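You operate a simulated robot arm through the tools that you are given. There is no shell and no other tool. Be economical: measure what you need, move in short steps, check, and stop when the job is done.

You are at the controls of a simulated robot arm. One attempt, no reset.

Task
Blot both wet signatures and put the lease in the OUT tray.
Fine: smear no ink; the ink blotter goes back; the other document stays.

It is judged by the outcome, as a careful person would: the job done as asked, and still so three seconds after it is handed in. It fails if anything else is knocked over, pushed out of place, dropped, spilled or broken.

Robot
A 7-joint arm with a two-finger parallel gripper, fixed in place. Base frame: the origin is at the foot of the arm, x ahead of it, y to its left, z up; the work surface is at about z = 770. Lengths are in mm, angles in degrees, forces in N, time in s.
With the tool pointing down near the work surface it reaches from about 220 to 680 mm from the base axis. Its first joint turns from -66.0 to 66.0 degrees. Payload 2.4 kg.
Tool frame: the origin (TCP) lies between the finger pads and is the grasp point; the fingertips stand 30 mm ahead of it; z points along the fingers, y is the line along which they close. Largest opening 94 mm; finger width 28, thickness 10; the body of the gripper, 50 by 96 mm, starts 55 mm behind the TCP.
Orientation is that of the tool frame in the base frame, as [roll, pitch, yaw] about the fixed x, y, z axes, in that order (R = Rz(yaw) Ry(pitch) Rx(roll)). With the fingers straight down and closing along the base's y, the tool's x points along the base's -x, its y along +y and its z along -z.

Tools
- The arm moves only by the tool drive_tool. Its argument "commands" is a list of rows, each a list of 7 numbers: the opening, from 0 (shut) to 1 (fully open), then the shift along the base's x, y, z in mm, then the turn, a rotation vector about the base's x, y, z in degrees. In form: [[grip, x, y, z, wx, wy, wz], ...]. A call has 1 to 8 rows; each row shifts and turns the commanded pose from where the row before left it. Rows are played at 5 a second. More than 50 mm and 8.6 degrees between two rows, or a gripper value outside its range, and nothing of the call is played. Where a pose cannot be reached the arm comes as near as it can. A force on the tool above 50 N (or 10 N above the force at the start of the call, whichever is more), or a blocked arm, ends the call early, and 0.2 s more pass. The fingers move at their own pace (about 153 mm/s each) and stop on an object; they squeeze with about 25 N. The grip force told is the motor's: it shows also when the fingers shut on nothing. Time passes only in rows, and 0.2 s behind the last, so rows that do not move let the fingers close. The reply holds the time, the measured pose of the TCP, the force on the tool along the base axes, the opening and the grip force, in the units named above and with some noise, and new pictures: "pictures" is both (left out), scene, wrist or none.
- Cameras (640 x 400 px; columns grow to the right, rows downward): "scene" is fixed at [23, 466.1, 1439.7]; the picture's right is [-0.87, -0.50, 0.00], its down [-0.31, 0.53, -0.79] and it looks along [0.39, -0.68, -0.62] (base axes); focal length 323 px, centre (320, 200). "wrist" rides on the gripper at [76, 14, -102] in the tool frame; the picture's right is [-0.18, 0.98, 0.00], its down [-0.75, -0.14, -0.64] and it looks along [-0.63, -0.12, 0.77] (tool axes); focal length 243 px, centre (320, 200). There is no depth. A picture from a camera that has moved, and an enlarged one, comes with that camera's place and axes in the base frame and with its lens.
- inspect(camera, box): a new picture of the part [left, top, right, bottom] of that camera's present view, enlarged. No time passes.
- job_done(): hands the job in; it is judged then, once.

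Work in short steps. Places have to be worked out from the pictures, the camera data and where the tool is seen: move nearer, look again, correct. Check each grasp and each placing, and mend what went wrong. You have 120 turns and 170 pictures in all, those below and enlarged ones among them. Open the gripper and draw the arm clear of the work before you hand the job in, unless the task says otherwise; then end with one line.

The tools are called after "Call:" as name(argument=value, ...) on one line, values as JSON. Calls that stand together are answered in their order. drive_tool: Moves the arm, as the interface text tells. Its arguments: {"type":"object","properties":{"commands":{"type":"array","items":{"type":"array","items":{"type":"number"}}},"pictures":{"type":"string","enum":["both","scene","wrist","none"]}},"required":["commands"]} The other tools are called the same way: inspect (camera, box) takes an enlarged picture of a part of a camera's view; job_done () hands the job in.

At the start:

```text
time_s: 0.0
position: [442.5, -141.1, 1087.8]
tcp_rot: [180.0, 0.0, -179.8]
contact_force: [-0.3, -0.3, 0.7]
grip_width: 93.9
grasp_force: 0.1
```

scene: 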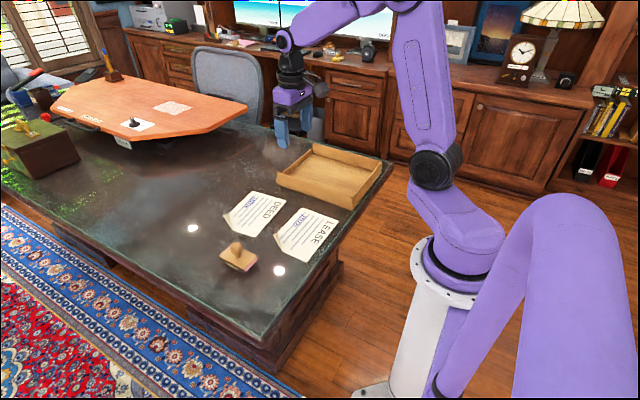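
wrist: 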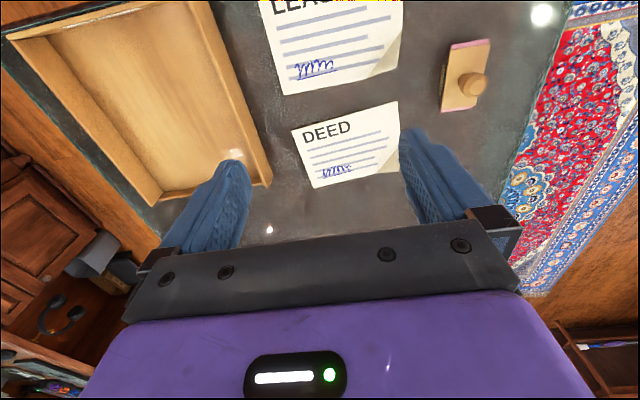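

The table shows the LEASE, the DEED, a wooden blotter and a tray. I'll enlarge both views to locate them.

Call:
inspect(camera="scene", box=[180, 120, 400, 290])

Call:
inspect(camera="wrist", box=[240, 0, 540, 200])

```text
2.35 times, centred on (290, 205) of scene
camera zoom: at [23.0, 466.1, 1439.7], right [-0.87, -0.5, 0.0], down [-0.31, 0.53, -0.79], along [0.39, -0.68, -0.62], focal length 760 px, centre (391, 188)
```

zoom: 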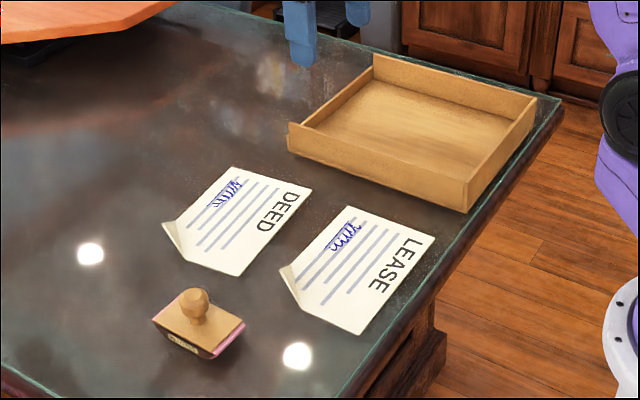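

```text
2.00 times, centred on (390, 100) of wrist
camera zoom: at [366.2, -128.3, 1190.0], right [0.18, 0.98, 0.0], down [0.75, -0.14, 0.64], along [0.63, -0.12, -0.77], focal length 485 px, centre (180, 400)
```

zoom: 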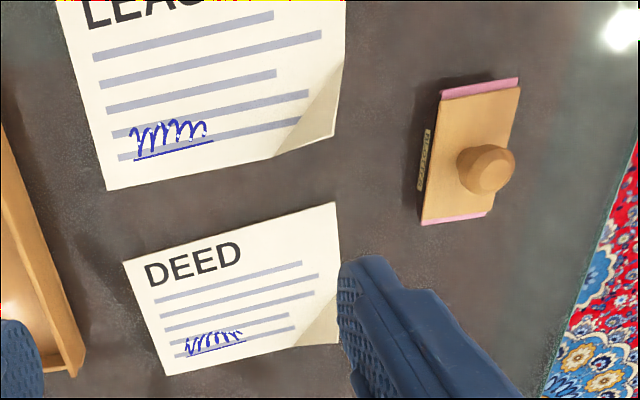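

I judge the blotter centre to be near (497, 61), with its long side along x, and the lease to span x 340–480, y −210 to −17. The curled corner is near (478, −20). I'm moving over the blotter for a closer look.

Call:
drive_tool(commands=[[1, 0, 40, -25, 0, 0, 0], [1, 0, 40, -25, 0, 0, 0], [1, 0, 40, -25, 0, 0, 0], [1, 0, 40, -25, 0, 0, 0], [1, 0, 40, -25, 0, 0, 0], [1, 40, 0, -10, 0, 0, 0], [1, 0, 0, 0, 0, 0, 0]])

```text
time_s: 1.6
position: [482.3, 58.0, 954.5]
tcp_rot: [180.0, -0.1, -180.0]
contact_force: [-0.7, 0.1, 0.2]
grip_width: 94.1
grasp_force: 0.1
camera wrist: at [406.5, 72.0, 1055.1], right [0.18, 0.98, 0.0], down [0.75, -0.14, 0.64], along [0.63, -0.12, -0.77], focal length 243 px, centre (320, 200)
```

scene: 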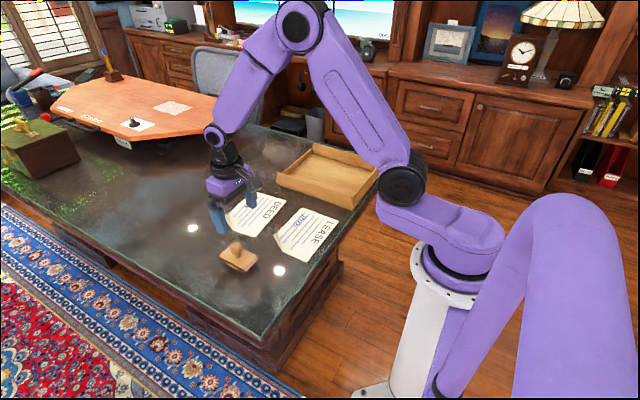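
wrist: 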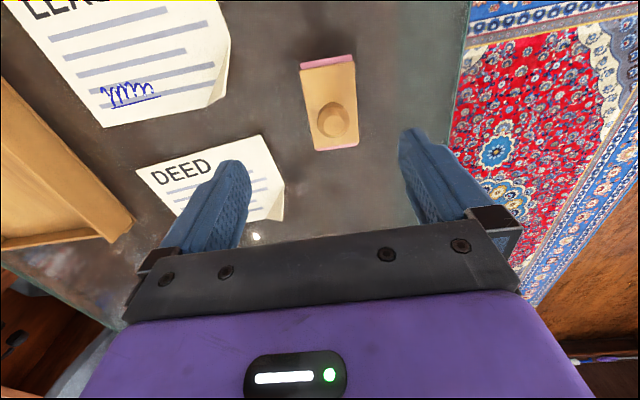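

Call:
inspect(camera="wrist", box=[260, 40, 400, 160])

Call:
inspect(camera="scene", box=[210, 225, 300, 281])

```text
3.33 times, centred on (330, 100) of wrist
camera zoom: at [406.5, 72.0, 1055.1], right [0.18, 0.98, 0.0], down [0.75, -0.14, 0.64], along [0.63, -0.12, -0.77], focal length 809 px, centre (287, 533)
```

zoom: 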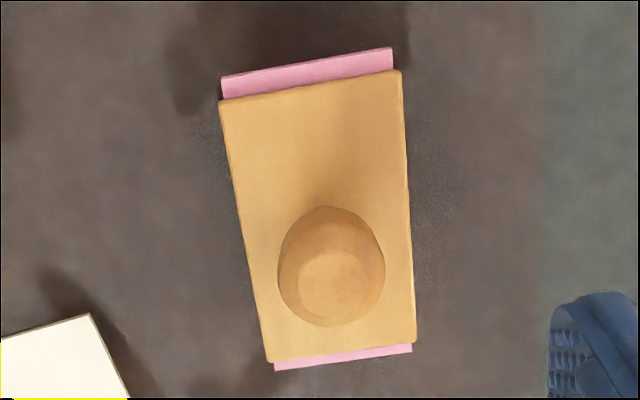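

```text
7.11 times, centred on (255, 253) of scene
camera zoom: at [23.0, 466.1, 1439.7], right [-0.87, -0.5, 0.0], down [-0.31, 0.53, -0.79], along [0.39, -0.68, -0.62], focal length 2295 px, centre (782, -177)
```

zoom: 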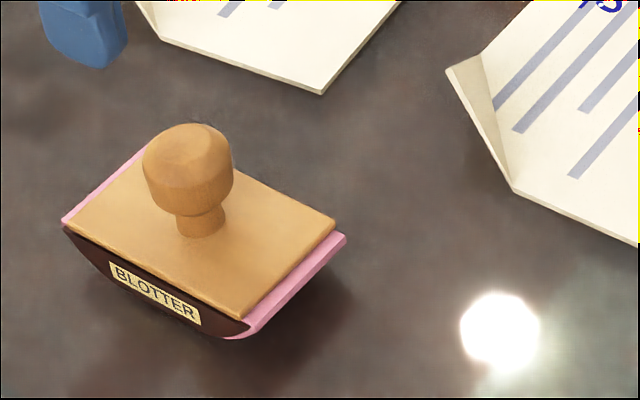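

The blotter is a rocker curved along its long side (x). Its knob is about 30 mm across, centred near (501, 67), with its top at z≈829. I'll turn the gripper 90° so the fingers close along the rocker's long axis, then check the view.

Call:
drive_tool(commands=[[1, 18.5, 9, 0, 0, 0, 8.18], [1, 0, 0, 0, 0, 0, 8.18], [1, 0, 0, 0, 0, 0, 8.18], [1, 0, 0, 0, 0, 0, 8.18], [1, 0, 0, 0, 0, 0, 8.18], [1, 0, 0, 0, 0, 0, 8.18], [1, 0, 0, 0, 0, 0, 8.18], [1, 0, 0, 0, 0, 0, 8.18]], pictures="none")

Call:
drive_tool(commands=[[1, 0, 0, -20, 0, 0, 8.18], [1, 0, 0, -20, 0, 0, 8.18], [1, 0, 0, -20, 0, 0, 8.2], [1, 0, 0, 0, 0, 0, 0]], pictures="both")

```text
time_s: 3.4
position: [501.0, 68.2, 954.9]
tcp_rot: [180.0, 0.1, -114.4]
contact_force: [-0.1, -0.8, 0.3]
grip_width: 94.1
grasp_force: 0.0
```

```text
time_s: 4.4
position: [500.9, 67.2, 892.5]
tcp_rot: [-179.9, 0.0, -89.9]
contact_force: [0.3, -0.3, 0.1]
grip_width: 94.0
grasp_force: 0.0
camera wrist: at [486.6, -9.7, 994.4], right [-0.98, 0.18, 0.0], down [0.14, 0.75, 0.64], along [0.12, 0.63, -0.77], focal length 243 px, centre (320, 200)
```

scene: 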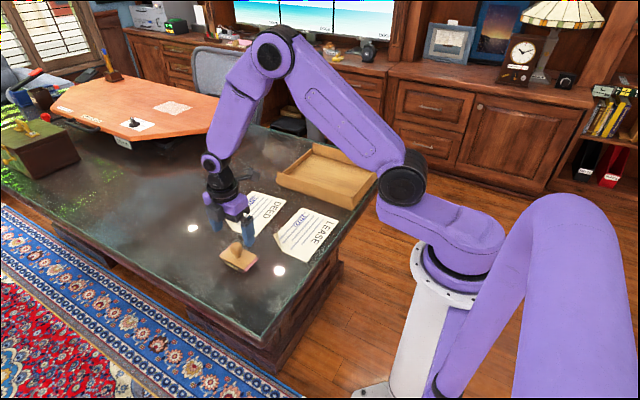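
wrist: 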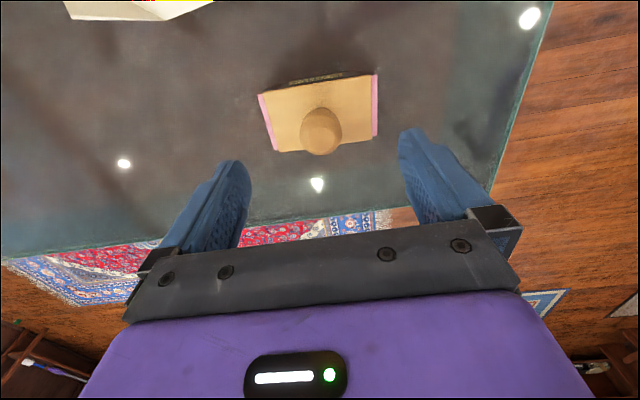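

The knob lines up under the fingers at about (500, 65). I'm descending to TCP z≈832 and then closing.

Call:
drive_tool(commands=[[0.8, 0, -1, -25, 0, 0, 0], [0.8, 0, 0, -20, 0, 0, 0], [0.8, 0, 0, -10, 0, 0, 0], [0.8, 0, 0, -5, 0, 0, 0], [0.8, 0, 0, 0, 0, 0, 0]], pictures="both")

Call:
inspect(camera="scene", box=[190, 195, 310, 281])

```text
time_s: 5.6
position: [501.7, 66.6, 833.8]
tcp_rot: [179.9, -0.1, -90.0]
contact_force: [0.5, 0.0, 0.2]
grip_width: 75.0
grasp_force: 0.1
camera wrist: at [486.7, -11.0, 934.8], right [-0.98, 0.18, 0.0], down [0.14, 0.75, 0.64], along [0.12, 0.63, -0.77], focal length 243 px, centre (320, 200)
```

scene: 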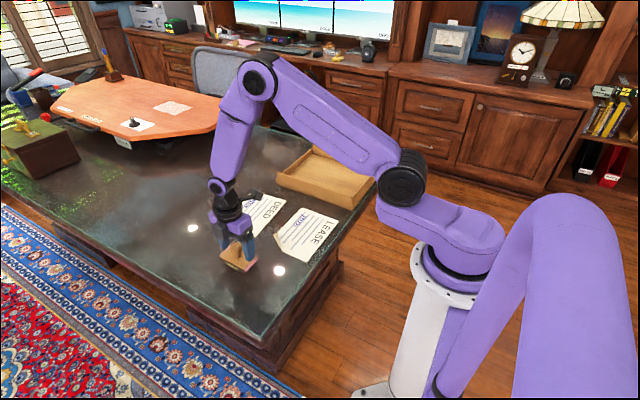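
wrist: 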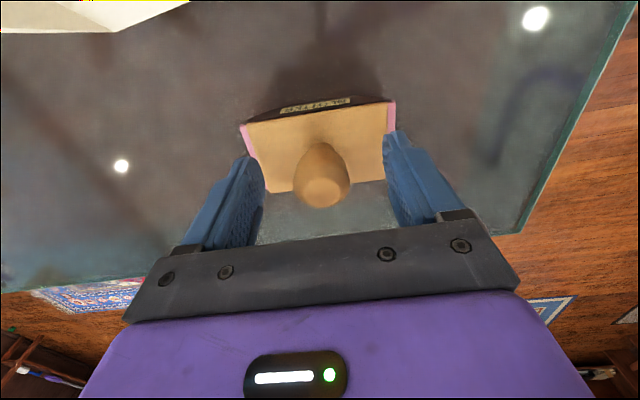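

```text
4.65 times, centred on (250, 238) of scene
camera zoom: at [23.0, 466.1, 1439.7], right [-0.87, -0.5, 0.0], down [-0.31, 0.53, -0.79], along [0.39, -0.68, -0.62], focal length 1501 px, centre (646, 23)
```

zoom: 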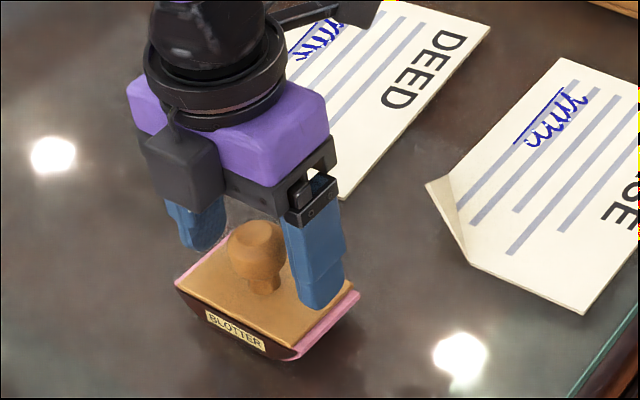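

The fingers straddle the knob with their tips just above the block, so I'm closing now.

Call:
drive_tool(commands=[[0.15, 0, 0, 0, 0, 0, 0], [0.15, 0, 0, 0, 0, 0, 0], [0.15, 0, 0, 0, 0, 0, 0]], pictures="wrist")

```text
time_s: 6.4
position: [502.5, 67.1, 834.4]
tcp_rot: [179.9, 0.0, -90.0]
contact_force: [-1.1, 0.0, -0.4]
grip_width: 31.7
grasp_force: 24.7
camera wrist: at [486.6, -11.0, 935.0], right [-0.98, 0.18, 0.0], down [0.14, 0.75, 0.64], along [0.12, 0.63, -0.77], focal length 243 px, centre (320, 200)
```

wrist: 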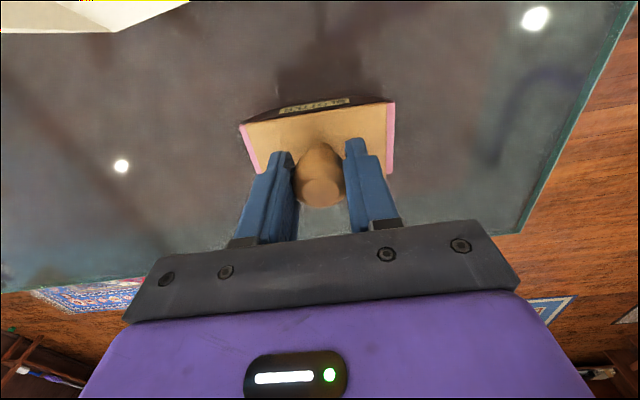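

The grip reads 31.7 mm at 24.7 N. The rest pose to return the blotter to is (502, 67, 834) at yaw −90. Lifting now.

Call:
drive_tool(commands=[[0.1, 0, 0, 15, 0, 0, 0], [0.1, 0, 0, 35, 0, 0, 0], [0.1, 0, 0, 40, 0, 0, 0], [0.1, 0, 0, 0, 0, 0, 0]], pictures="both")

Call:
inspect(camera="scene", box=[190, 165, 340, 271])

```text
time_s: 7.4
position: [500.6, 66.7, 923.6]
tcp_rot: [180.0, -0.1, -90.2]
contact_force: [-0.1, 0.1, -1.5]
grip_width: 31.4
grasp_force: 24.8
camera wrist: at [486.7, -10.7, 1024.5], right [-0.98, 0.18, 0.0], down [0.14, 0.75, 0.64], along [0.12, 0.63, -0.77], focal length 243 px, centre (320, 200)
```

scene: 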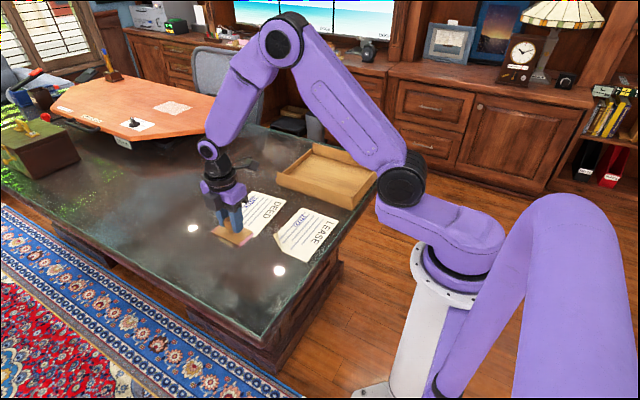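
wrist: 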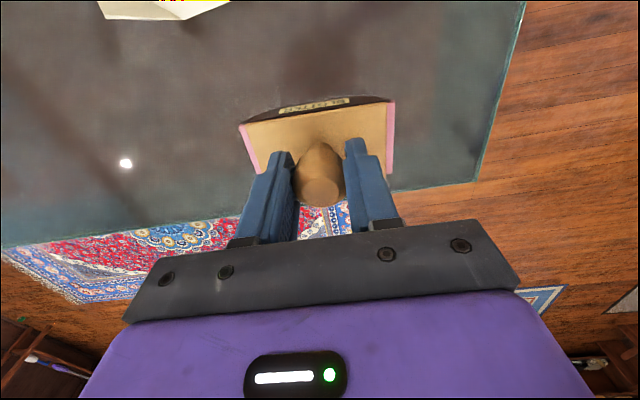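

```text
3.77 times, centred on (265, 218) of scene
camera zoom: at [23.0, 466.1, 1439.7], right [-0.87, -0.5, 0.0], down [-0.31, 0.53, -0.79], along [0.39, -0.68, -0.62], focal length 1218 px, centre (528, 132)
```

zoom: 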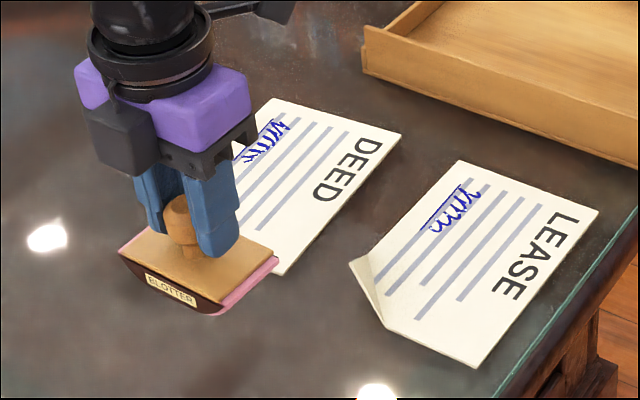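

The blotter is held rigid. I'm carrying it above the lease signature, which I judge to be centred near (449, −151), about 62 mm long in y, and turning it so the rocker runs along y.

Call:
drive_tool(commands=[[0.1, -6.4, -27, 0, 0, 0, -8.18], [0.1, -6.4, -27, 0, 0, 0, -8.18], [0.1, -6.4, -27, 0, 0, 0, -8.18], [0.1, -6.4, -27, 0, 0, 0, -8.18], [0.1, -6.4, -27, 0, 0, 0, -8.18], [0.1, -6.4, -27, 0, 0, 0, -8.18], [0.1, -6.4, -27, 0, 0, 0, -8.18], [0.1, -6.4, -28.5, 0, 0, 0, -8.18]], pictures="none")

Call:
drive_tool(commands=[[0.1, 0, 0, -20, 0, 0, -8.18], [0.1, 0, 0, -20, 0, 0, -8.18], [0.1, 0, 0, -15, 0, 0, -8.18], [0.1, 0, 0, 0, 0, 0, 0]], pictures="both")

Call:
inspect(camera="scene", box=[250, 165, 370, 271])

```text
time_s: 9.2
position: [449.7, -150.9, 923.5]
tcp_rot: [179.9, 0.0, -155.7]
contact_force: [-0.3, 0.0, -1.5]
grip_width: 31.6
grasp_force: 24.9
```

```text
time_s: 10.2
position: [448.8, -150.5, 868.3]
tcp_rot: [180.0, -0.1, 180.0]
contact_force: [0.2, -0.4, -1.4]
grip_width: 31.5
grasp_force: 24.8
camera wrist: at [372.8, -137.4, 969.9], right [0.19, 0.98, 0.0], down [0.75, -0.14, 0.64], along [0.63, -0.12, -0.77], focal length 243 px, centre (320, 200)
```

scene: 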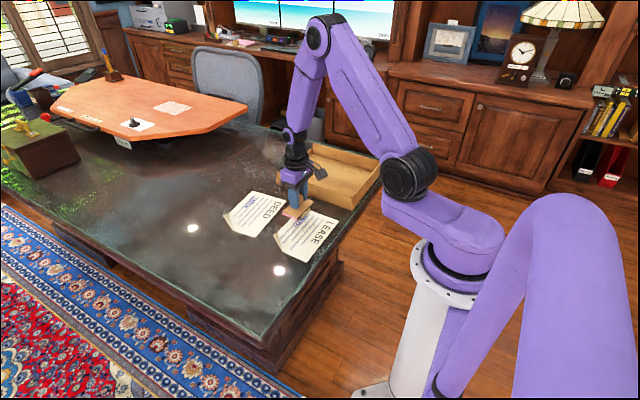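
wrist: 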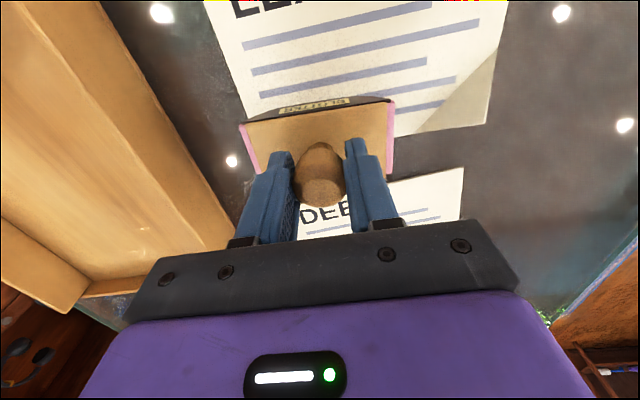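

```text
3.77 times, centred on (310, 218) of scene
camera zoom: at [23.0, 466.1, 1439.7], right [-0.87, -0.5, 0.0], down [-0.31, 0.53, -0.79], along [0.39, -0.68, -0.62], focal length 1218 px, centre (358, 132)
```

zoom: 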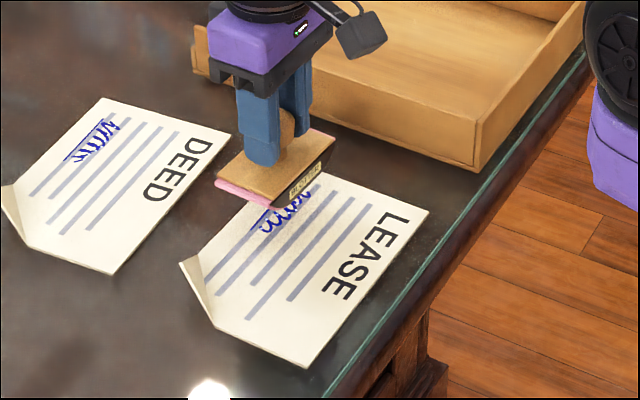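

The blotter sits over the signature. I'm lowering it straight down until light contact.

Call:
drive_tool(commands=[[0.1, 0, 0, -20, 0, 0, 0], [0.1, 0, 0, -8, 0, 0, 0], [0.1, 0, 0, -3, 0, 0, 0], [0.1, 0, 0, 0, 0, 0, 0]], pictures="none")

Call:
drive_tool(commands=[[0.1, 0, 0, -1.5, 0, 0, 0], [0.1, 0, 0, 0, 0, 0, 0]], pictures="none")

```text
time_s: 11.2
position: [452.0, -151.2, 839.1]
tcp_rot: [-179.9, 0.0, -180.0]
contact_force: [-0.2, -1.0, -1.3]
grip_width: 31.4
grasp_force: 25.4
```

```text
time_s: 11.8
position: [449.5, -151.0, 837.4]
tcp_rot: [-179.9, 0.0, -180.0]
contact_force: [-0.3, 0.0, 2.8]
grip_width: 31.5
grasp_force: 25.6
```

There is contact at about z 837, with the net force up by about 4 N. I'll press slightly more.

Call:
drive_tool(commands=[[0.1, 0, 0, -1.0, 0, 0, 0], [0.1, 0, 0, 0, 0, 0, 0], [0.1, 0, 0, 0, 0, 0, 0]], pictures="wrist")

Call:
inspect(camera="scene", box=[250, 165, 370, 271])

```text
time_s: 12.6
position: [451.0, -150.5, 836.6]
tcp_rot: [180.0, 0.1, -179.9]
contact_force: [-0.5, 0.1, 15.3]
grip_width: 31.1
grasp_force: 25.0
camera wrist: at [373.5, -138.0, 937.1], right [0.18, 0.98, 0.0], down [0.75, -0.14, 0.64], along [0.63, -0.12, -0.77], focal length 243 px, centre (320, 200)
```

wrist: 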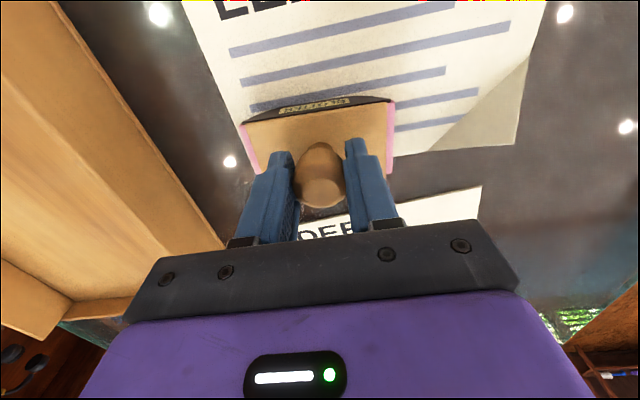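

```text
3.77 times, centred on (310, 218) of scene
camera zoom: at [22.8, 466.2, 1439.7], right [-0.87, -0.5, 0.0], down [-0.31, 0.53, -0.79], along [0.39, -0.68, -0.62], focal length 1218 px, centre (358, 132)
```

zoom: 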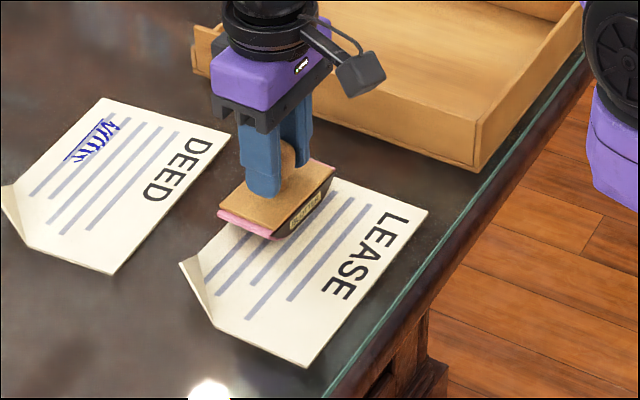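

It pressed with about 16 N. I'm lifting straight up and shifting aside while raised, to see whether the ink has dried.

Call:
drive_tool(commands=[[0.1, 0, 0, 5, 0, 0, 0], [0.1, 0, 0, 20, 0, 0, 0], [0.1, 0, 0, 45, 0, 0, 0], [0.1, 40, 0, 0, 0, 0, 0], [0.1, 40, 0, 0, 0, 0, 0], [0.1, 0, 0, 0, 0, 0, 0]], pictures="none")

Call:
inspect(camera="scene", box=[220, 165, 350, 271])

Call:
inspect(camera="wrist", box=[160, 0, 480, 200])

```text
time_s: 14.0
position: [530.6, -150.8, 906.7]
tcp_rot: [-180.0, 0.0, 180.0]
contact_force: [0.4, -0.2, -2.5]
grip_width: 31.6
grasp_force: 25.2
```

```text
3.77 times, centred on (285, 218) of scene
camera zoom: at [23.0, 466.1, 1439.7], right [-0.87, -0.5, 0.0], down [-0.31, 0.53, -0.79], along [0.39, -0.68, -0.62], focal length 1218 px, centre (452, 132)
```

zoom: 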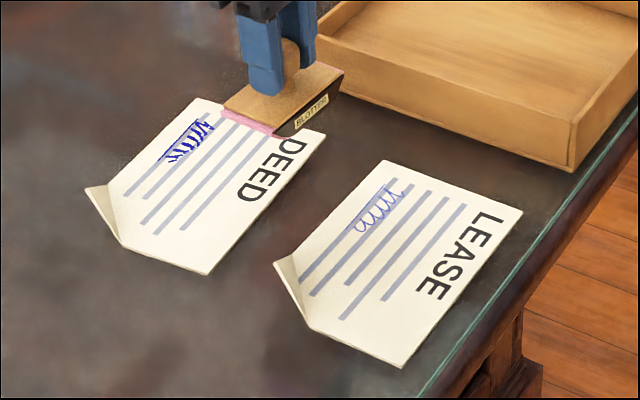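

```text
2.00 times, centred on (320, 100) of wrist
camera zoom: at [454.2, -137.7, 1007.4], right [0.18, 0.98, 0.0], down [0.75, -0.14, 0.64], along [0.63, -0.12, -0.77], focal length 485 px, centre (320, 400)
```

zoom: 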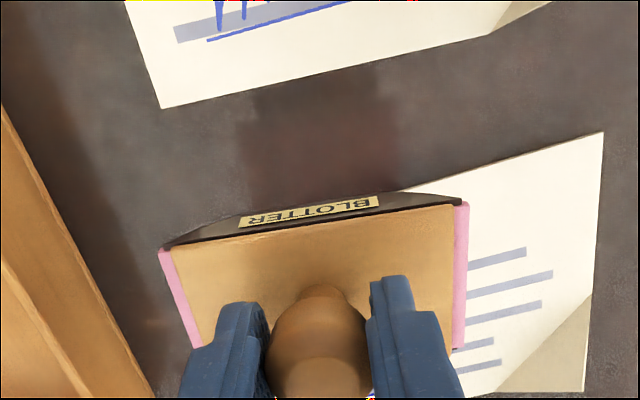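

The whole lease signature has turned uniformly paler, so it is blotted. Next I'm moving above the deed signature, near (641, −145).

Call:
drive_tool(commands=[[0.1, 40, 2, 0, 0, 0, 0], [0.1, 40, 2, 0, 0, 0, 0], [0.1, 30.4, 2, 0, 0, 0, 0], [0.1, 0, 0, -20, 0, 0, 0], [0.1, 0, 0, -20, 0, 0, 0], [0.1, 0, 0, 0, 0, 0, 0]], pictures="none")

Call:
inspect(camera="scene", box=[200, 145, 330, 251])

Call:
inspect(camera="wrist", box=[160, 0, 480, 200])

```text
time_s: 15.4
position: [640.0, -145.6, 865.6]
tcp_rot: [-179.9, 0.0, -180.0]
contact_force: [0.3, -0.4, -0.8]
grip_width: 31.4
grasp_force: 25.1
```

```text
3.77 times, centred on (265, 198) of scene
camera zoom: at [23.0, 466.1, 1439.7], right [-0.87, -0.5, 0.0], down [-0.31, 0.53, -0.79], along [0.39, -0.68, -0.62], focal length 1218 px, centre (528, 208)
```

zoom: 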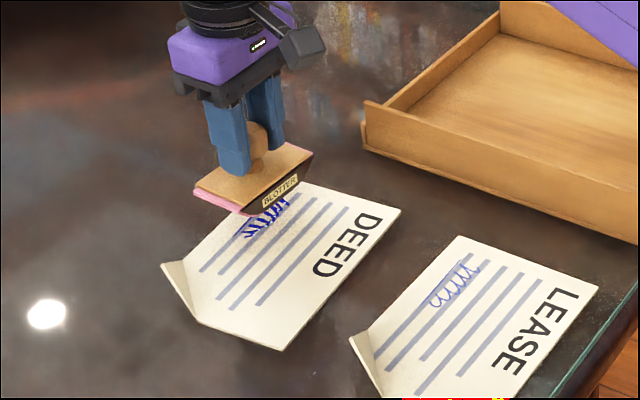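

```text
2.00 times, centred on (320, 100) of wrist
camera zoom: at [564.4, -132.0, 965.7], right [0.18, 0.98, 0.0], down [0.75, -0.14, 0.64], along [0.63, -0.12, -0.77], focal length 485 px, centre (320, 400)
```

zoom: 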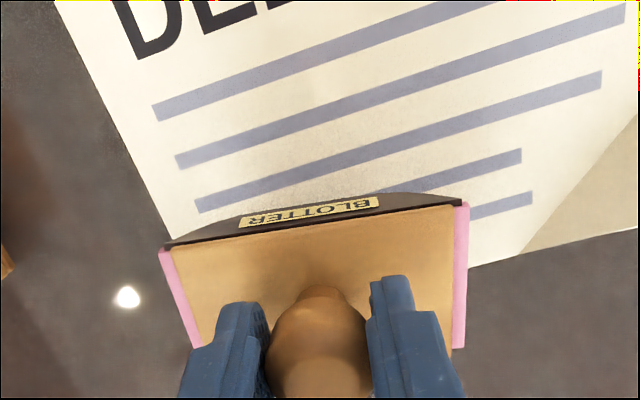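

Alignment looks the same as on the lease. I'm lowering straight down to contact.

Call:
drive_tool(commands=[[0.1, 0, 0, -18, 0, 0, 0], [0.1, 0, 0, -7, 0, 0, 0], [0.1, 0, 0, -2, 0, 0, 0], [0.1, 0, 0, 0, 0, 0, 0]], pictures="none")

Call:
drive_tool(commands=[[0.1, 0, 0, -1.3, 0, 0, 0], [0.1, 0, 0, 0, 0, 0, 0]], pictures="none")

```text
time_s: 16.4
position: [641.0, -144.6, 837.9]
tcp_rot: [-180.0, -0.1, 180.0]
contact_force: [0.3, 0.0, -1.3]
grip_width: 31.5
grasp_force: 24.8
```

```text
time_s: 17.0
position: [640.5, -144.6, 837.0]
tcp_rot: [-180.0, 0.1, 180.0]
contact_force: [-0.4, 0.8, -1.9]
grip_width: 31.4
grasp_force: 25.6
```

No contact yet at 837, so I'll continue in small steps.

Call:
drive_tool(commands=[[0.1, 0, 0, -1, 0, 0, 0], [0.1, 0, 0, 0, 0, 0, 0]], pictures="none")

Call:
drive_tool(commands=[[0.1, 0, 0, -0.7, 0, 0, 0], [0.1, 0, 0, 0, 0, 0, 0], [0.1, 0, 0, 0, 0, 0, 0]], pictures="none")

```text
time_s: 17.6
position: [640.5, -143.6, 836.3]
tcp_rot: [-179.9, -0.1, 180.0]
contact_force: [-0.8, 0.6, 2.5]
grip_width: 31.4
grasp_force: 25.0
```

```text
time_s: 18.4
position: [640.7, -144.7, 837.6]
tcp_rot: [-179.9, 0.0, 180.0]
contact_force: [0.2, -0.1, 9.4]
grip_width: 31.4
grasp_force: 24.6
```

Call:
drive_tool(commands=[[0.1, 0, 0, -0.5, 0, 0, 0], [0.1, 0, 0, 0, 0, 0, 0], [0.1, 0, 0, 0, 0, 0, 0]], pictures="none")

Call:
drive_tool(commands=[[0.1, 0, 0, 5, 0, 0, 0], [0.1, 0, 0, 20, 0, 0, 0], [0.1, 0, 0, 45, 0, 0, 0], [0.1, -20, 35, 0, 0, 0, 0], [0.1, -20, 40, 0, 0, 0, 0], [0.1, -20, 40, 0, 0, 0, 0], [0.1, 0, 0, 0, 0, 0, 0]], pictures="none")

Call:
inspect(camera="scene", box=[200, 165, 350, 271])

```text
time_s: 19.2
position: [639.9, -144.7, 836.4]
tcp_rot: [-180.0, 0.1, -180.0]
contact_force: [0.4, -1.2, 16.6]
grip_width: 31.6
grasp_force: 25.4
```

```text
time_s: 20.8
position: [581.5, -29.3, 906.3]
tcp_rot: [179.9, 0.0, 179.9]
contact_force: [0.0, -0.4, -1.2]
grip_width: 31.4
grasp_force: 24.8
```

```text
3.77 times, centred on (275, 218) of scene
camera zoom: at [23.0, 466.1, 1439.7], right [-0.87, -0.5, 0.0], down [-0.31, 0.53, -0.79], along [0.39, -0.68, -0.62], focal length 1218 px, centre (490, 132)
```

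zoom: 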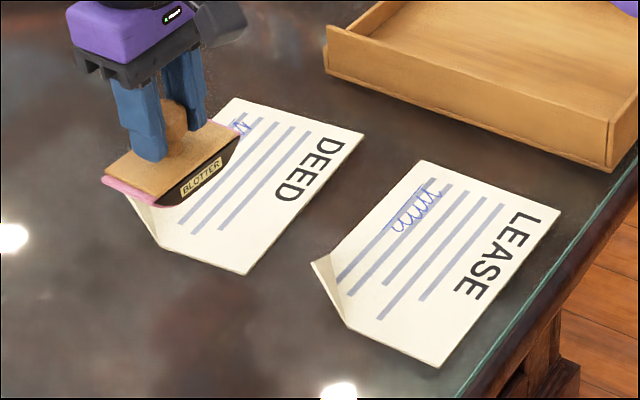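

The deed signature looks pale too. I'm carrying the blotter back and turning it to its original heading.

Call:
drive_tool(commands=[[0.1, -9, 12, 0, 0, 0, 8.18], [0.1, -9, 12, 0, 0, 0, 8.18], [0.1, -9, 12, 0, 0, 0, 8.18], [0.1, -9, 12, 0, 0, 0, 8.18], [0.1, -9, 12, 0, 0, 0, 8.18], [0.1, -9, 12, 0, 0, 0, 8.18], [0.1, -9, 12, 0, 0, 0, 8.18], [0.1, -9, 12, 0, 0, 0, 8.18]], pictures="none")

Call:
drive_tool(commands=[[0.1, -4, 0, -10, 0, 0, 8.18], [0.1, -3, 0, -15, 0, 0, 8.18], [0.1, -1, 0, -15, 0, 0, 8.18], [0.1, 0, 0, -10, 0, 0, 0], [0.1, 0, 0, 0, 0, 0, 0]], pictures="none")

Call:
inspect(camera="scene", box=[200, 165, 350, 271])

```text
time_s: 22.6
position: [507.7, 67.0, 905.0]
tcp_rot: [-180.0, -0.1, -114.3]
contact_force: [-0.5, -0.7, -1.1]
grip_width: 31.4
grasp_force: 24.7
```

```text
time_s: 23.8
position: [501.4, 66.2, 855.0]
tcp_rot: [-180.0, -0.1, -90.0]
contact_force: [0.4, 0.1, -1.2]
grip_width: 31.8
grasp_force: 25.3
```

```text
3.77 times, centred on (275, 218) of scene
camera zoom: at [23.0, 466.1, 1439.7], right [-0.87, -0.5, 0.0], down [-0.31, 0.53, -0.79], along [0.39, -0.68, -0.62], focal length 1218 px, centre (490, 132)
```

zoom: 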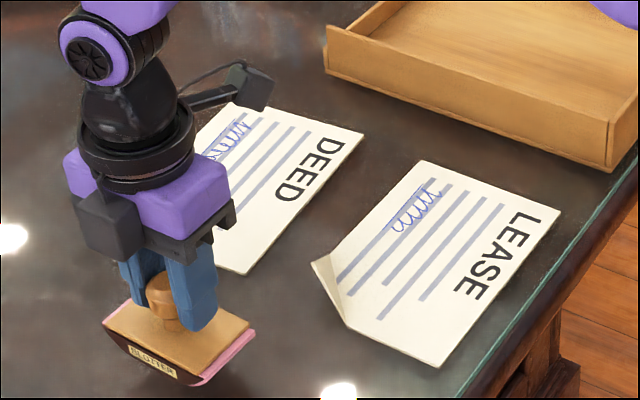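

Both signatures are pale. I'm lowering the blotter gently onto its place.

Call:
drive_tool(commands=[[0.1, 0, 0, -10, 0, 0, 0], [0.1, 0, 0, -8, 0, 0, 0], [0.1, 0, 0, -2, 0, 0, 0], [0.1, 0, 0, 0, 0, 0, 0]], pictures="none")

Call:
drive_tool(commands=[[0.1, 0, 0, -0.7, 0, 0, 0], [0.1, 0, 0, 0, 0, 0, 0]], pictures="none")

```text
time_s: 24.8
position: [500.1, 65.5, 835.0]
tcp_rot: [180.0, 0.0, -90.0]
contact_force: [-0.1, -0.2, -1.3]
grip_width: 31.8
grasp_force: 24.9
```

```text
time_s: 25.4
position: [501.4, 65.3, 834.8]
tcp_rot: [-180.0, 0.1, -90.0]
contact_force: [-0.6, 0.5, -1.5]
grip_width: 31.7
grasp_force: 25.2
```

Call:
drive_tool(commands=[[0.1, 0, 0, -0.7, 0, 0, 0], [0.1, 0, 0, 0, 0, 0, 0]], pictures="none")

Call:
drive_tool(commands=[[0.1, 0, 0, -0.4, 0, 0, 0], [0.1, 0, 0, 0, 0, 0, 0]], pictures="none")

```text
time_s: 26.0
position: [500.5, 66.2, 833.9]
tcp_rot: [180.0, 0.0, -90.1]
contact_force: [-3.4, -1.3, 10.2]
grip_width: 31.4
grasp_force: 25.0
```

```text
time_s: 26.6
position: [499.9, 66.1, 833.8]
tcp_rot: [-179.9, -0.1, -90.0]
contact_force: [-7.8, -1.8, 21.0]
grip_width: 31.8
grasp_force: 25.3
```

The blotter is in contact. I'm easing the load slightly, opening wide and rising.

Call:
drive_tool(commands=[[0.1, 0, 0, 0.9, 0, 0, 0], [0.5, 0, 0, 0, 0, 0, 0], [0.7, 0, 0, 0, 0, 0, 0], [0.7, 0, 0, 0, 0, 0, 0], [0.7, 0, 0, 30, 0, 0, 0], [0.7, 0, 0, 50, 0, 0, 0], [0.7, 0, 0, 50, 0, 0, 0], [0.7, 0, 0, 0, 0, 0, 0]], pictures="wrist")

Call:
inspect(camera="scene", box=[200, 175, 350, 281])

```text
time_s: 28.4
position: [500.6, 65.7, 965.0]
tcp_rot: [180.0, 0.0, -90.1]
contact_force: [0.4, -0.1, 0.1]
grip_width: 65.7
grasp_force: 0.1
camera wrist: at [486.2, -12.5, 1065.8], right [-0.98, 0.18, 0.0], down [0.14, 0.75, 0.64], along [0.12, 0.63, -0.77], focal length 243 px, centre (320, 200)
```

wrist: 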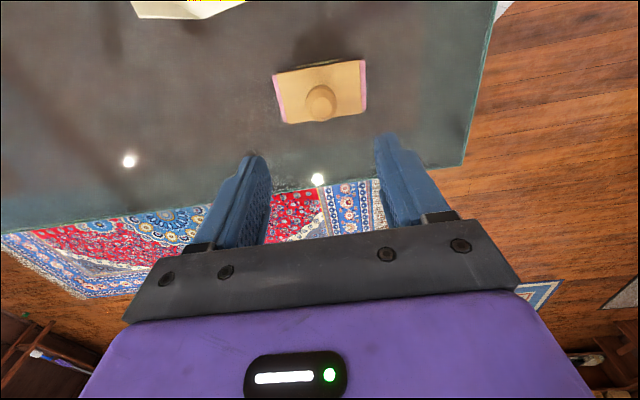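

```text
3.77 times, centred on (275, 228) of scene
camera zoom: at [23.0, 466.1, 1439.7], right [-0.87, -0.5, 0.0], down [-0.31, 0.53, -0.79], along [0.39, -0.68, -0.62], focal length 1218 px, centre (490, 94)
```

zoom: 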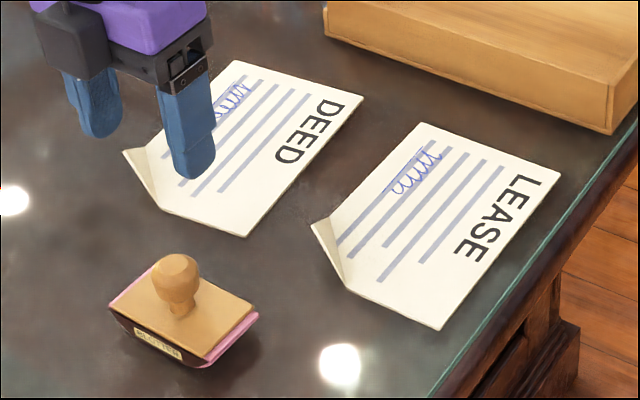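

The blotter is back in place. I'm turning and moving over the lease's curled corner, with the fingers set to close across the curl, for a close view.

Call:
drive_tool(commands=[[0.7, 0, -12, 0, 0, 0, -8.27], [0.7, -5, -13, 0, 0, 0, -8.27], [0.7, -5, -13, 0, 0, 0, -8.27], [0.7, -5, -13, 0, 0, 0, -8.27], [0.7, -5, -13, 0, 0, 0, -8.27], [0.7, -5, -13, 0, 0, 0, -8.27], [0.7, -5, -13, 0, 0, 0, -8.27], [0.7, -5, -11, 0, 0, 0, -8.27]], pictures="none")

Call:
drive_tool(commands=[[0.7, -5, 0, -10, 0, 0, -8.27], [0.7, -5, 0, -10, 0, 0, -8.27], [0.7, 0, 0, -10, 0, 0, -8.27], [0.7, 0, 0, -5, 0, 0, -8.27], [0.7, 0, 0, 0, 0, 0, -8.27], [0.7, 0, 0, 0, 0, 0, -8.27], [0.7, 0, 0, 0, 0, 0, -8.27], [0.7, 0, 0, 0, 0, 0, 0]], pictures="wrist")

Call:
inspect(camera="scene", box=[250, 195, 330, 251])

Call:
inspect(camera="wrist", box=[220, 20, 420, 160])

```text
time_s: 30.2
position: [466.0, -35.3, 962.5]
tcp_rot: [179.9, -0.1, -156.5]
contact_force: [0.9, -0.8, -0.4]
grip_width: 66.1
grasp_force: 0.0
```

```text
time_s: 32.0
position: [456.1, -35.1, 928.5]
tcp_rot: [179.9, 0.0, 145.8]
contact_force: [-0.6, 0.4, 0.4]
grip_width: 65.9
grasp_force: 0.1
camera wrist: at [400.3, 18.5, 1029.9], right [0.7, 0.71, 0.0], down [0.54, -0.54, 0.64], along [0.46, -0.45, -0.77], focal length 243 px, centre (320, 200)
```

wrist: 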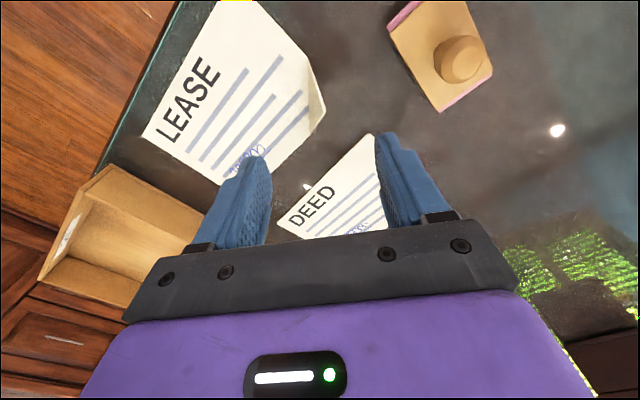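

```text
7.14 times, centred on (290, 223) of scene
camera zoom: at [23.0, 466.1, 1439.7], right [-0.87, -0.5, 0.0], down [-0.31, 0.53, -0.79], along [0.39, -0.68, -0.62], focal length 2306 px, centre (534, 36)
```

zoom: 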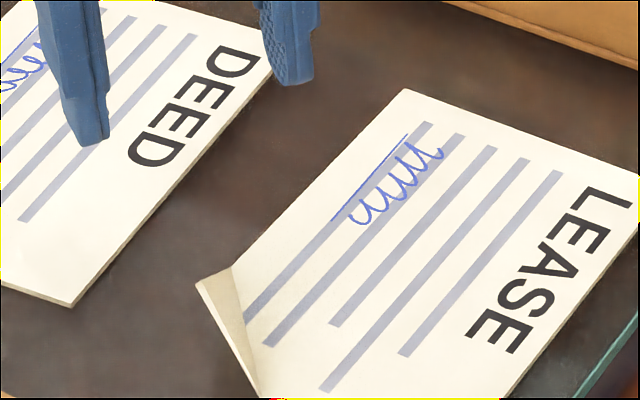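

```text
2.86 times, centred on (320, 90) of wrist
camera zoom: at [400.3, 18.5, 1029.9], right [0.7, 0.71, 0.0], down [0.54, -0.54, 0.64], along [0.46, -0.45, -0.77], focal length 693 px, centre (320, 514)
```

zoom: 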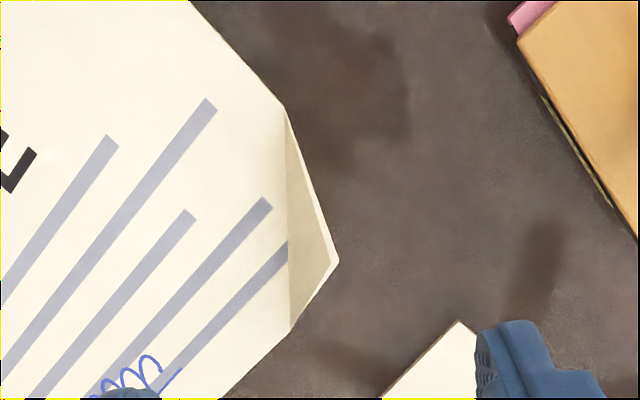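

The flap folds along a 45° diagonal from (423, −21) to (477, −74), and its tip is near (465, −38, z≈795). I'll set the closing axis across the fold, lean the tool 35° outward to match the flap, and stage about 50 mm out along the flap.

Call:
drive_tool(commands=[[0.5, 8, 6, 0, 0, 0, -5.4], [0.5, 8, 6, 0, 0, 0, -5.4], [0.4, 8, 5, 0, -4.95, 4.95, 0], [0.3, 7, 5, 0, -4.95, 4.95, 0], [0.25, 0, 0, -20, -4.95, 4.95, 0], [0.25, 0, 0, -20, -4.95, 4.95, 0], [0.25, 0, 0, -20, -4.95, 4.95, 0], [0.25, 0, 0, 0, 0, 0, 0]], pictures="both")

Call:
inspect(camera="scene", box=[220, 165, 350, 251])

Call:
inspect(camera="wrist", box=[220, 60, 420, 200])

```text
time_s: 33.8
position: [485.5, -12.9, 869.7]
tcp_rot: [-144.9, 0.0, 135.1]
contact_force: [0.0, 0.4, -0.9]
grip_width: 23.5
grasp_force: 0.1
camera wrist: at [481.5, 89.4, 943.3], right [0.7, 0.44, -0.57], down [0.71, -0.35, 0.61], along [0.07, -0.83, -0.56], focal length 243 px, centre (320, 200)
```

scene: 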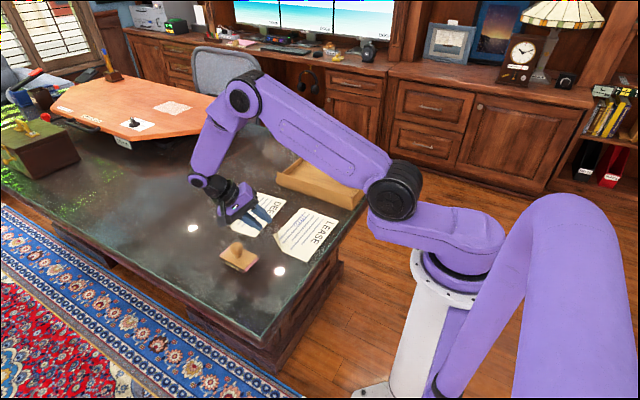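
wrist: 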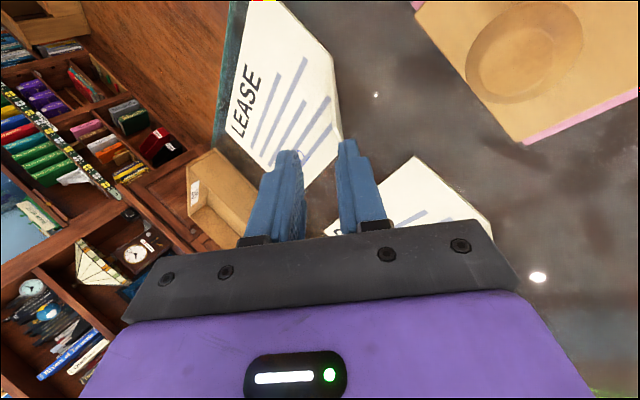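

```text
4.65 times, centred on (285, 208) of scene
camera zoom: at [23.0, 466.1, 1439.7], right [-0.87, -0.5, 0.0], down [-0.31, 0.53, -0.79], along [0.39, -0.68, -0.62], focal length 1501 px, centre (483, 163)
```

zoom: 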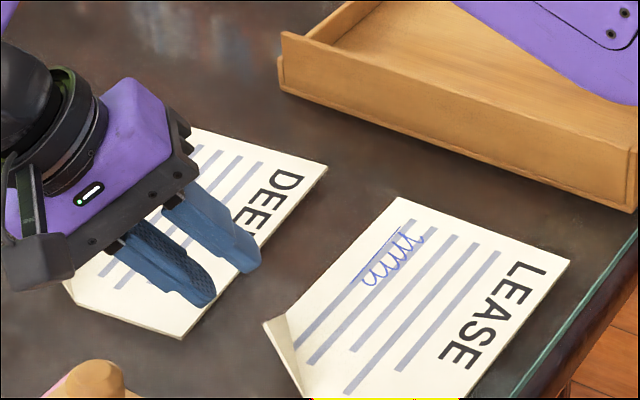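

```text
2.86 times, centred on (320, 130) of wrist
camera zoom: at [481.5, 89.4, 943.3], right [0.7, 0.44, -0.57], down [0.71, -0.35, 0.61], along [0.07, -0.83, -0.56], focal length 693 px, centre (320, 400)
```

zoom: 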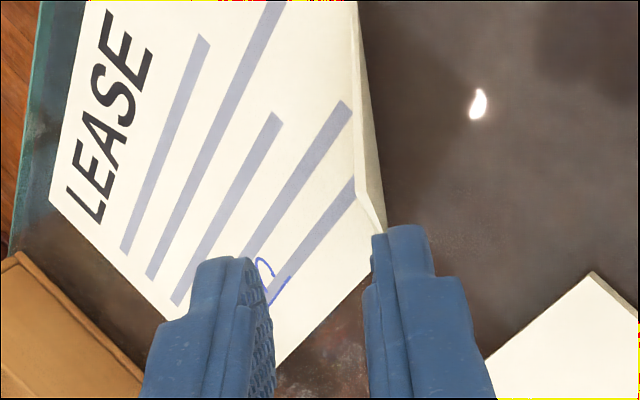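

I need a closer look at the flap from here.

Call:
inspect(camera="wrist", box=[300, 50, 370, 150])

```text
4.00 times, centred on (335, 100) of wrist
camera zoom: at [481.5, 89.4, 943.3], right [0.7, 0.44, -0.57], down [0.71, -0.35, 0.61], along [0.07, -0.83, -0.56], focal length 970 px, centre (260, 600)
```

zoom: 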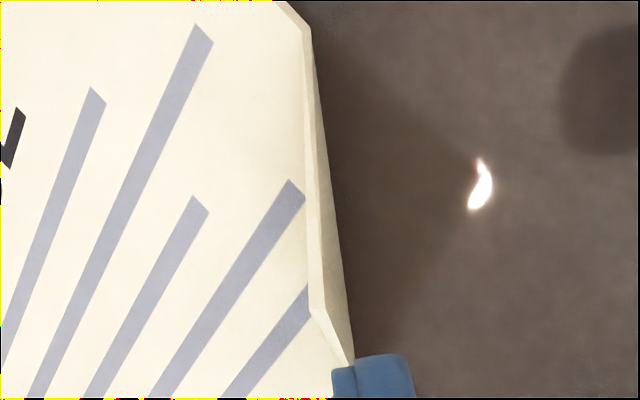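

Refined estimate: the flap rises about 58° from its fold to a tip near (462, −40, 800). I'll shift sideways to line up the gap, then slide in along the tool axis, stopping short to check.

Call:
drive_tool(commands=[[0.25, 6.5, 3.5, -5, 0, 0, 0], [0.25, -8.1, -8.1, -16.4, 0, 0, 0], [0.25, -8.1, -8.1, -16.4, 0, 0, 0], [0.25, 0, 0, 0, 0, 0, 0]], pictures="none")

Call:
inspect(camera="wrist", box=[230, 60, 410, 180])

Call:
inspect(camera="scene", box=[230, 185, 330, 251])

```text
time_s: 34.8
position: [476.9, -25.7, 830.4]
tcp_rot: [-145.1, -0.1, 135.0]
contact_force: [-0.5, 1.5, -0.7]
grip_width: 23.6
grasp_force: 0.1
```

```text
3.33 times, centred on (320, 120) of wrist
camera zoom: at [471.9, 76.2, 905.4], right [0.7, 0.44, -0.56], down [0.71, -0.35, 0.61], along [0.07, -0.83, -0.56], focal length 809 px, centre (320, 467)
```

zoom: 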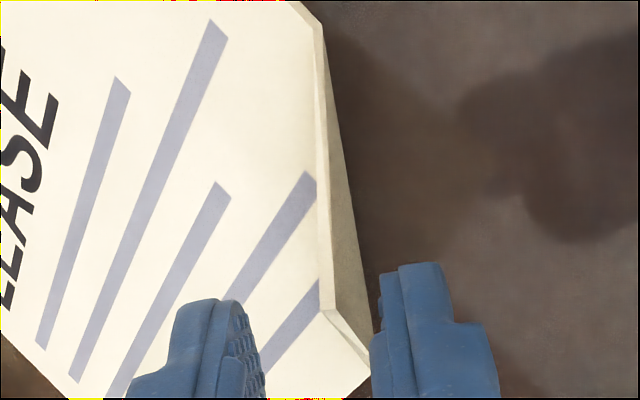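

```text
6.06 times, centred on (280, 218) of scene
camera zoom: at [23.0, 466.1, 1439.7], right [-0.87, -0.5, 0.0], down [-0.31, 0.53, -0.79], along [0.39, -0.68, -0.62], focal length 1956 px, centre (562, 91)
```

zoom: 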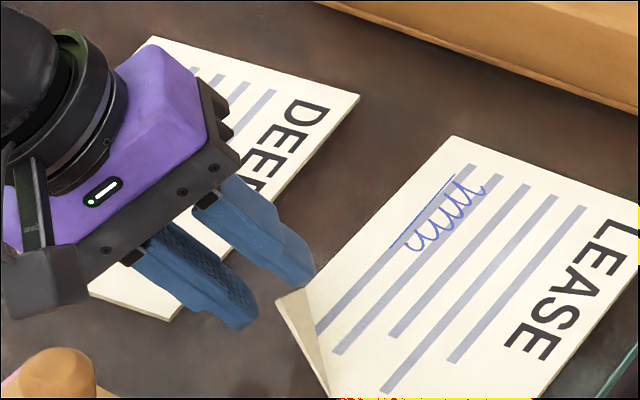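

The tip lies between the two fingers in view. I'm advancing 14 mm more along the axis.

Call:
drive_tool(commands=[[0.25, -2.8, -2.8, -5.7, 0, 0, 0], [0.25, -2.8, -2.8, -5.7, 0, 0, 0], [0.25, 0, 0, 0, 0, 0, 0]], pictures="none")

Call:
inspect(camera="wrist", box=[230, 60, 410, 180])

Call:
inspect(camera="scene", box=[250, 195, 310, 235])

```text
time_s: 35.6
position: [470.9, -30.9, 819.9]
tcp_rot: [-144.9, -0.2, 135.1]
contact_force: [-0.3, 0.7, 0.1]
grip_width: 23.6
grasp_force: 0.0
```

```text
3.33 times, centred on (320, 120) of wrist
camera zoom: at [466.2, 70.9, 893.7], right [0.7, 0.44, -0.56], down [0.71, -0.35, 0.61], along [0.07, -0.83, -0.56], focal length 809 px, centre (320, 467)
```

zoom: 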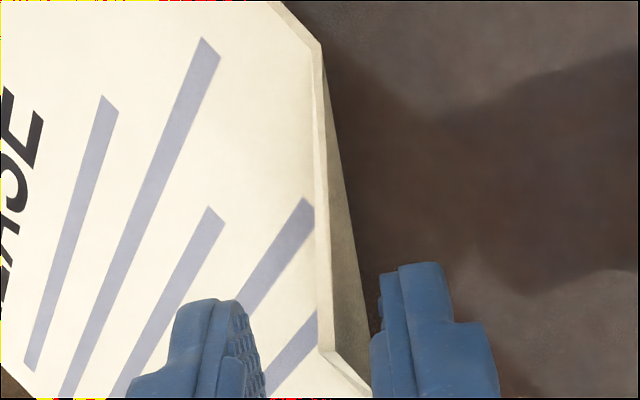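

```text
10.00 times, centred on (280, 215) of scene
camera zoom: at [23.0, 466.1, 1439.7], right [-0.87, -0.5, 0.0], down [-0.31, 0.53, -0.79], along [0.39, -0.68, -0.62], focal length 3228 px, centre (720, 50)
```

zoom: 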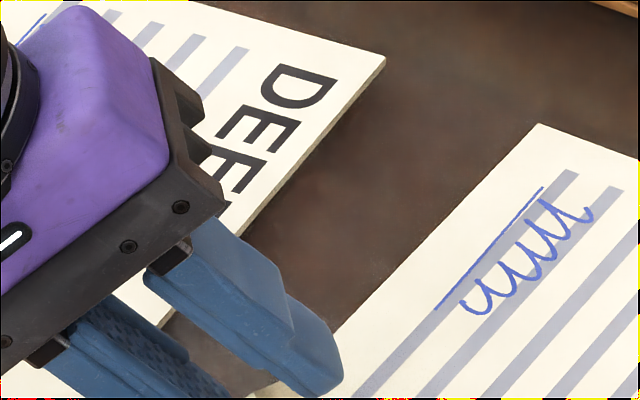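

The tip is about 6–7 mm inside the fingertips. I'm advancing 8 mm more, then checking.

Call:
drive_tool(commands=[[0.25, -1.6, -1.6, -3.3, 0, 0, 0], [0.25, -1.6, -1.6, -3.3, 0, 0, 0], [0.25, 0, 0, 0, 0, 0, 0]], pictures="none")

Call:
inspect(camera="wrist", box=[230, 60, 410, 180])

Call:
inspect(camera="scene", box=[250, 195, 330, 251])

```text
time_s: 36.4
position: [467.3, -34.5, 813.8]
tcp_rot: [-145.0, -0.1, 135.1]
contact_force: [-0.3, -0.9, 0.2]
grip_width: 23.4
grasp_force: 0.0
```

```text
3.33 times, centred on (320, 120) of wrist
camera zoom: at [463.4, 67.9, 887.4], right [0.7, 0.44, -0.56], down [0.71, -0.35, 0.61], along [0.07, -0.83, -0.56], focal length 809 px, centre (320, 467)
```

zoom: 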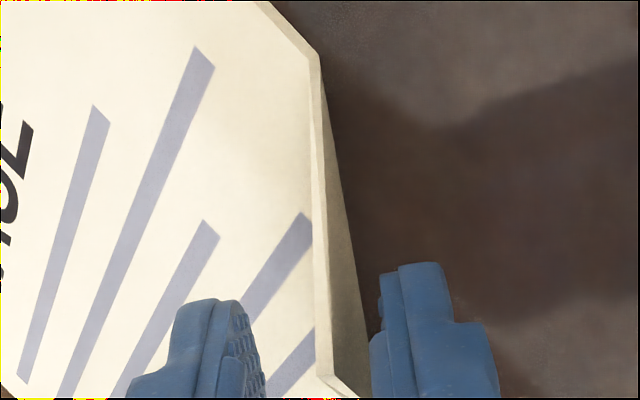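

```text
7.14 times, centred on (290, 223) of scene
camera zoom: at [23.0, 466.1, 1439.7], right [-0.87, -0.5, 0.0], down [-0.31, 0.53, -0.79], along [0.39, -0.68, -0.62], focal length 2306 px, centre (534, 36)
```

zoom: 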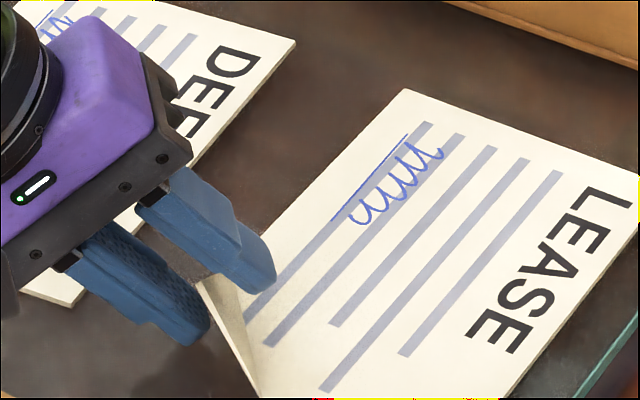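

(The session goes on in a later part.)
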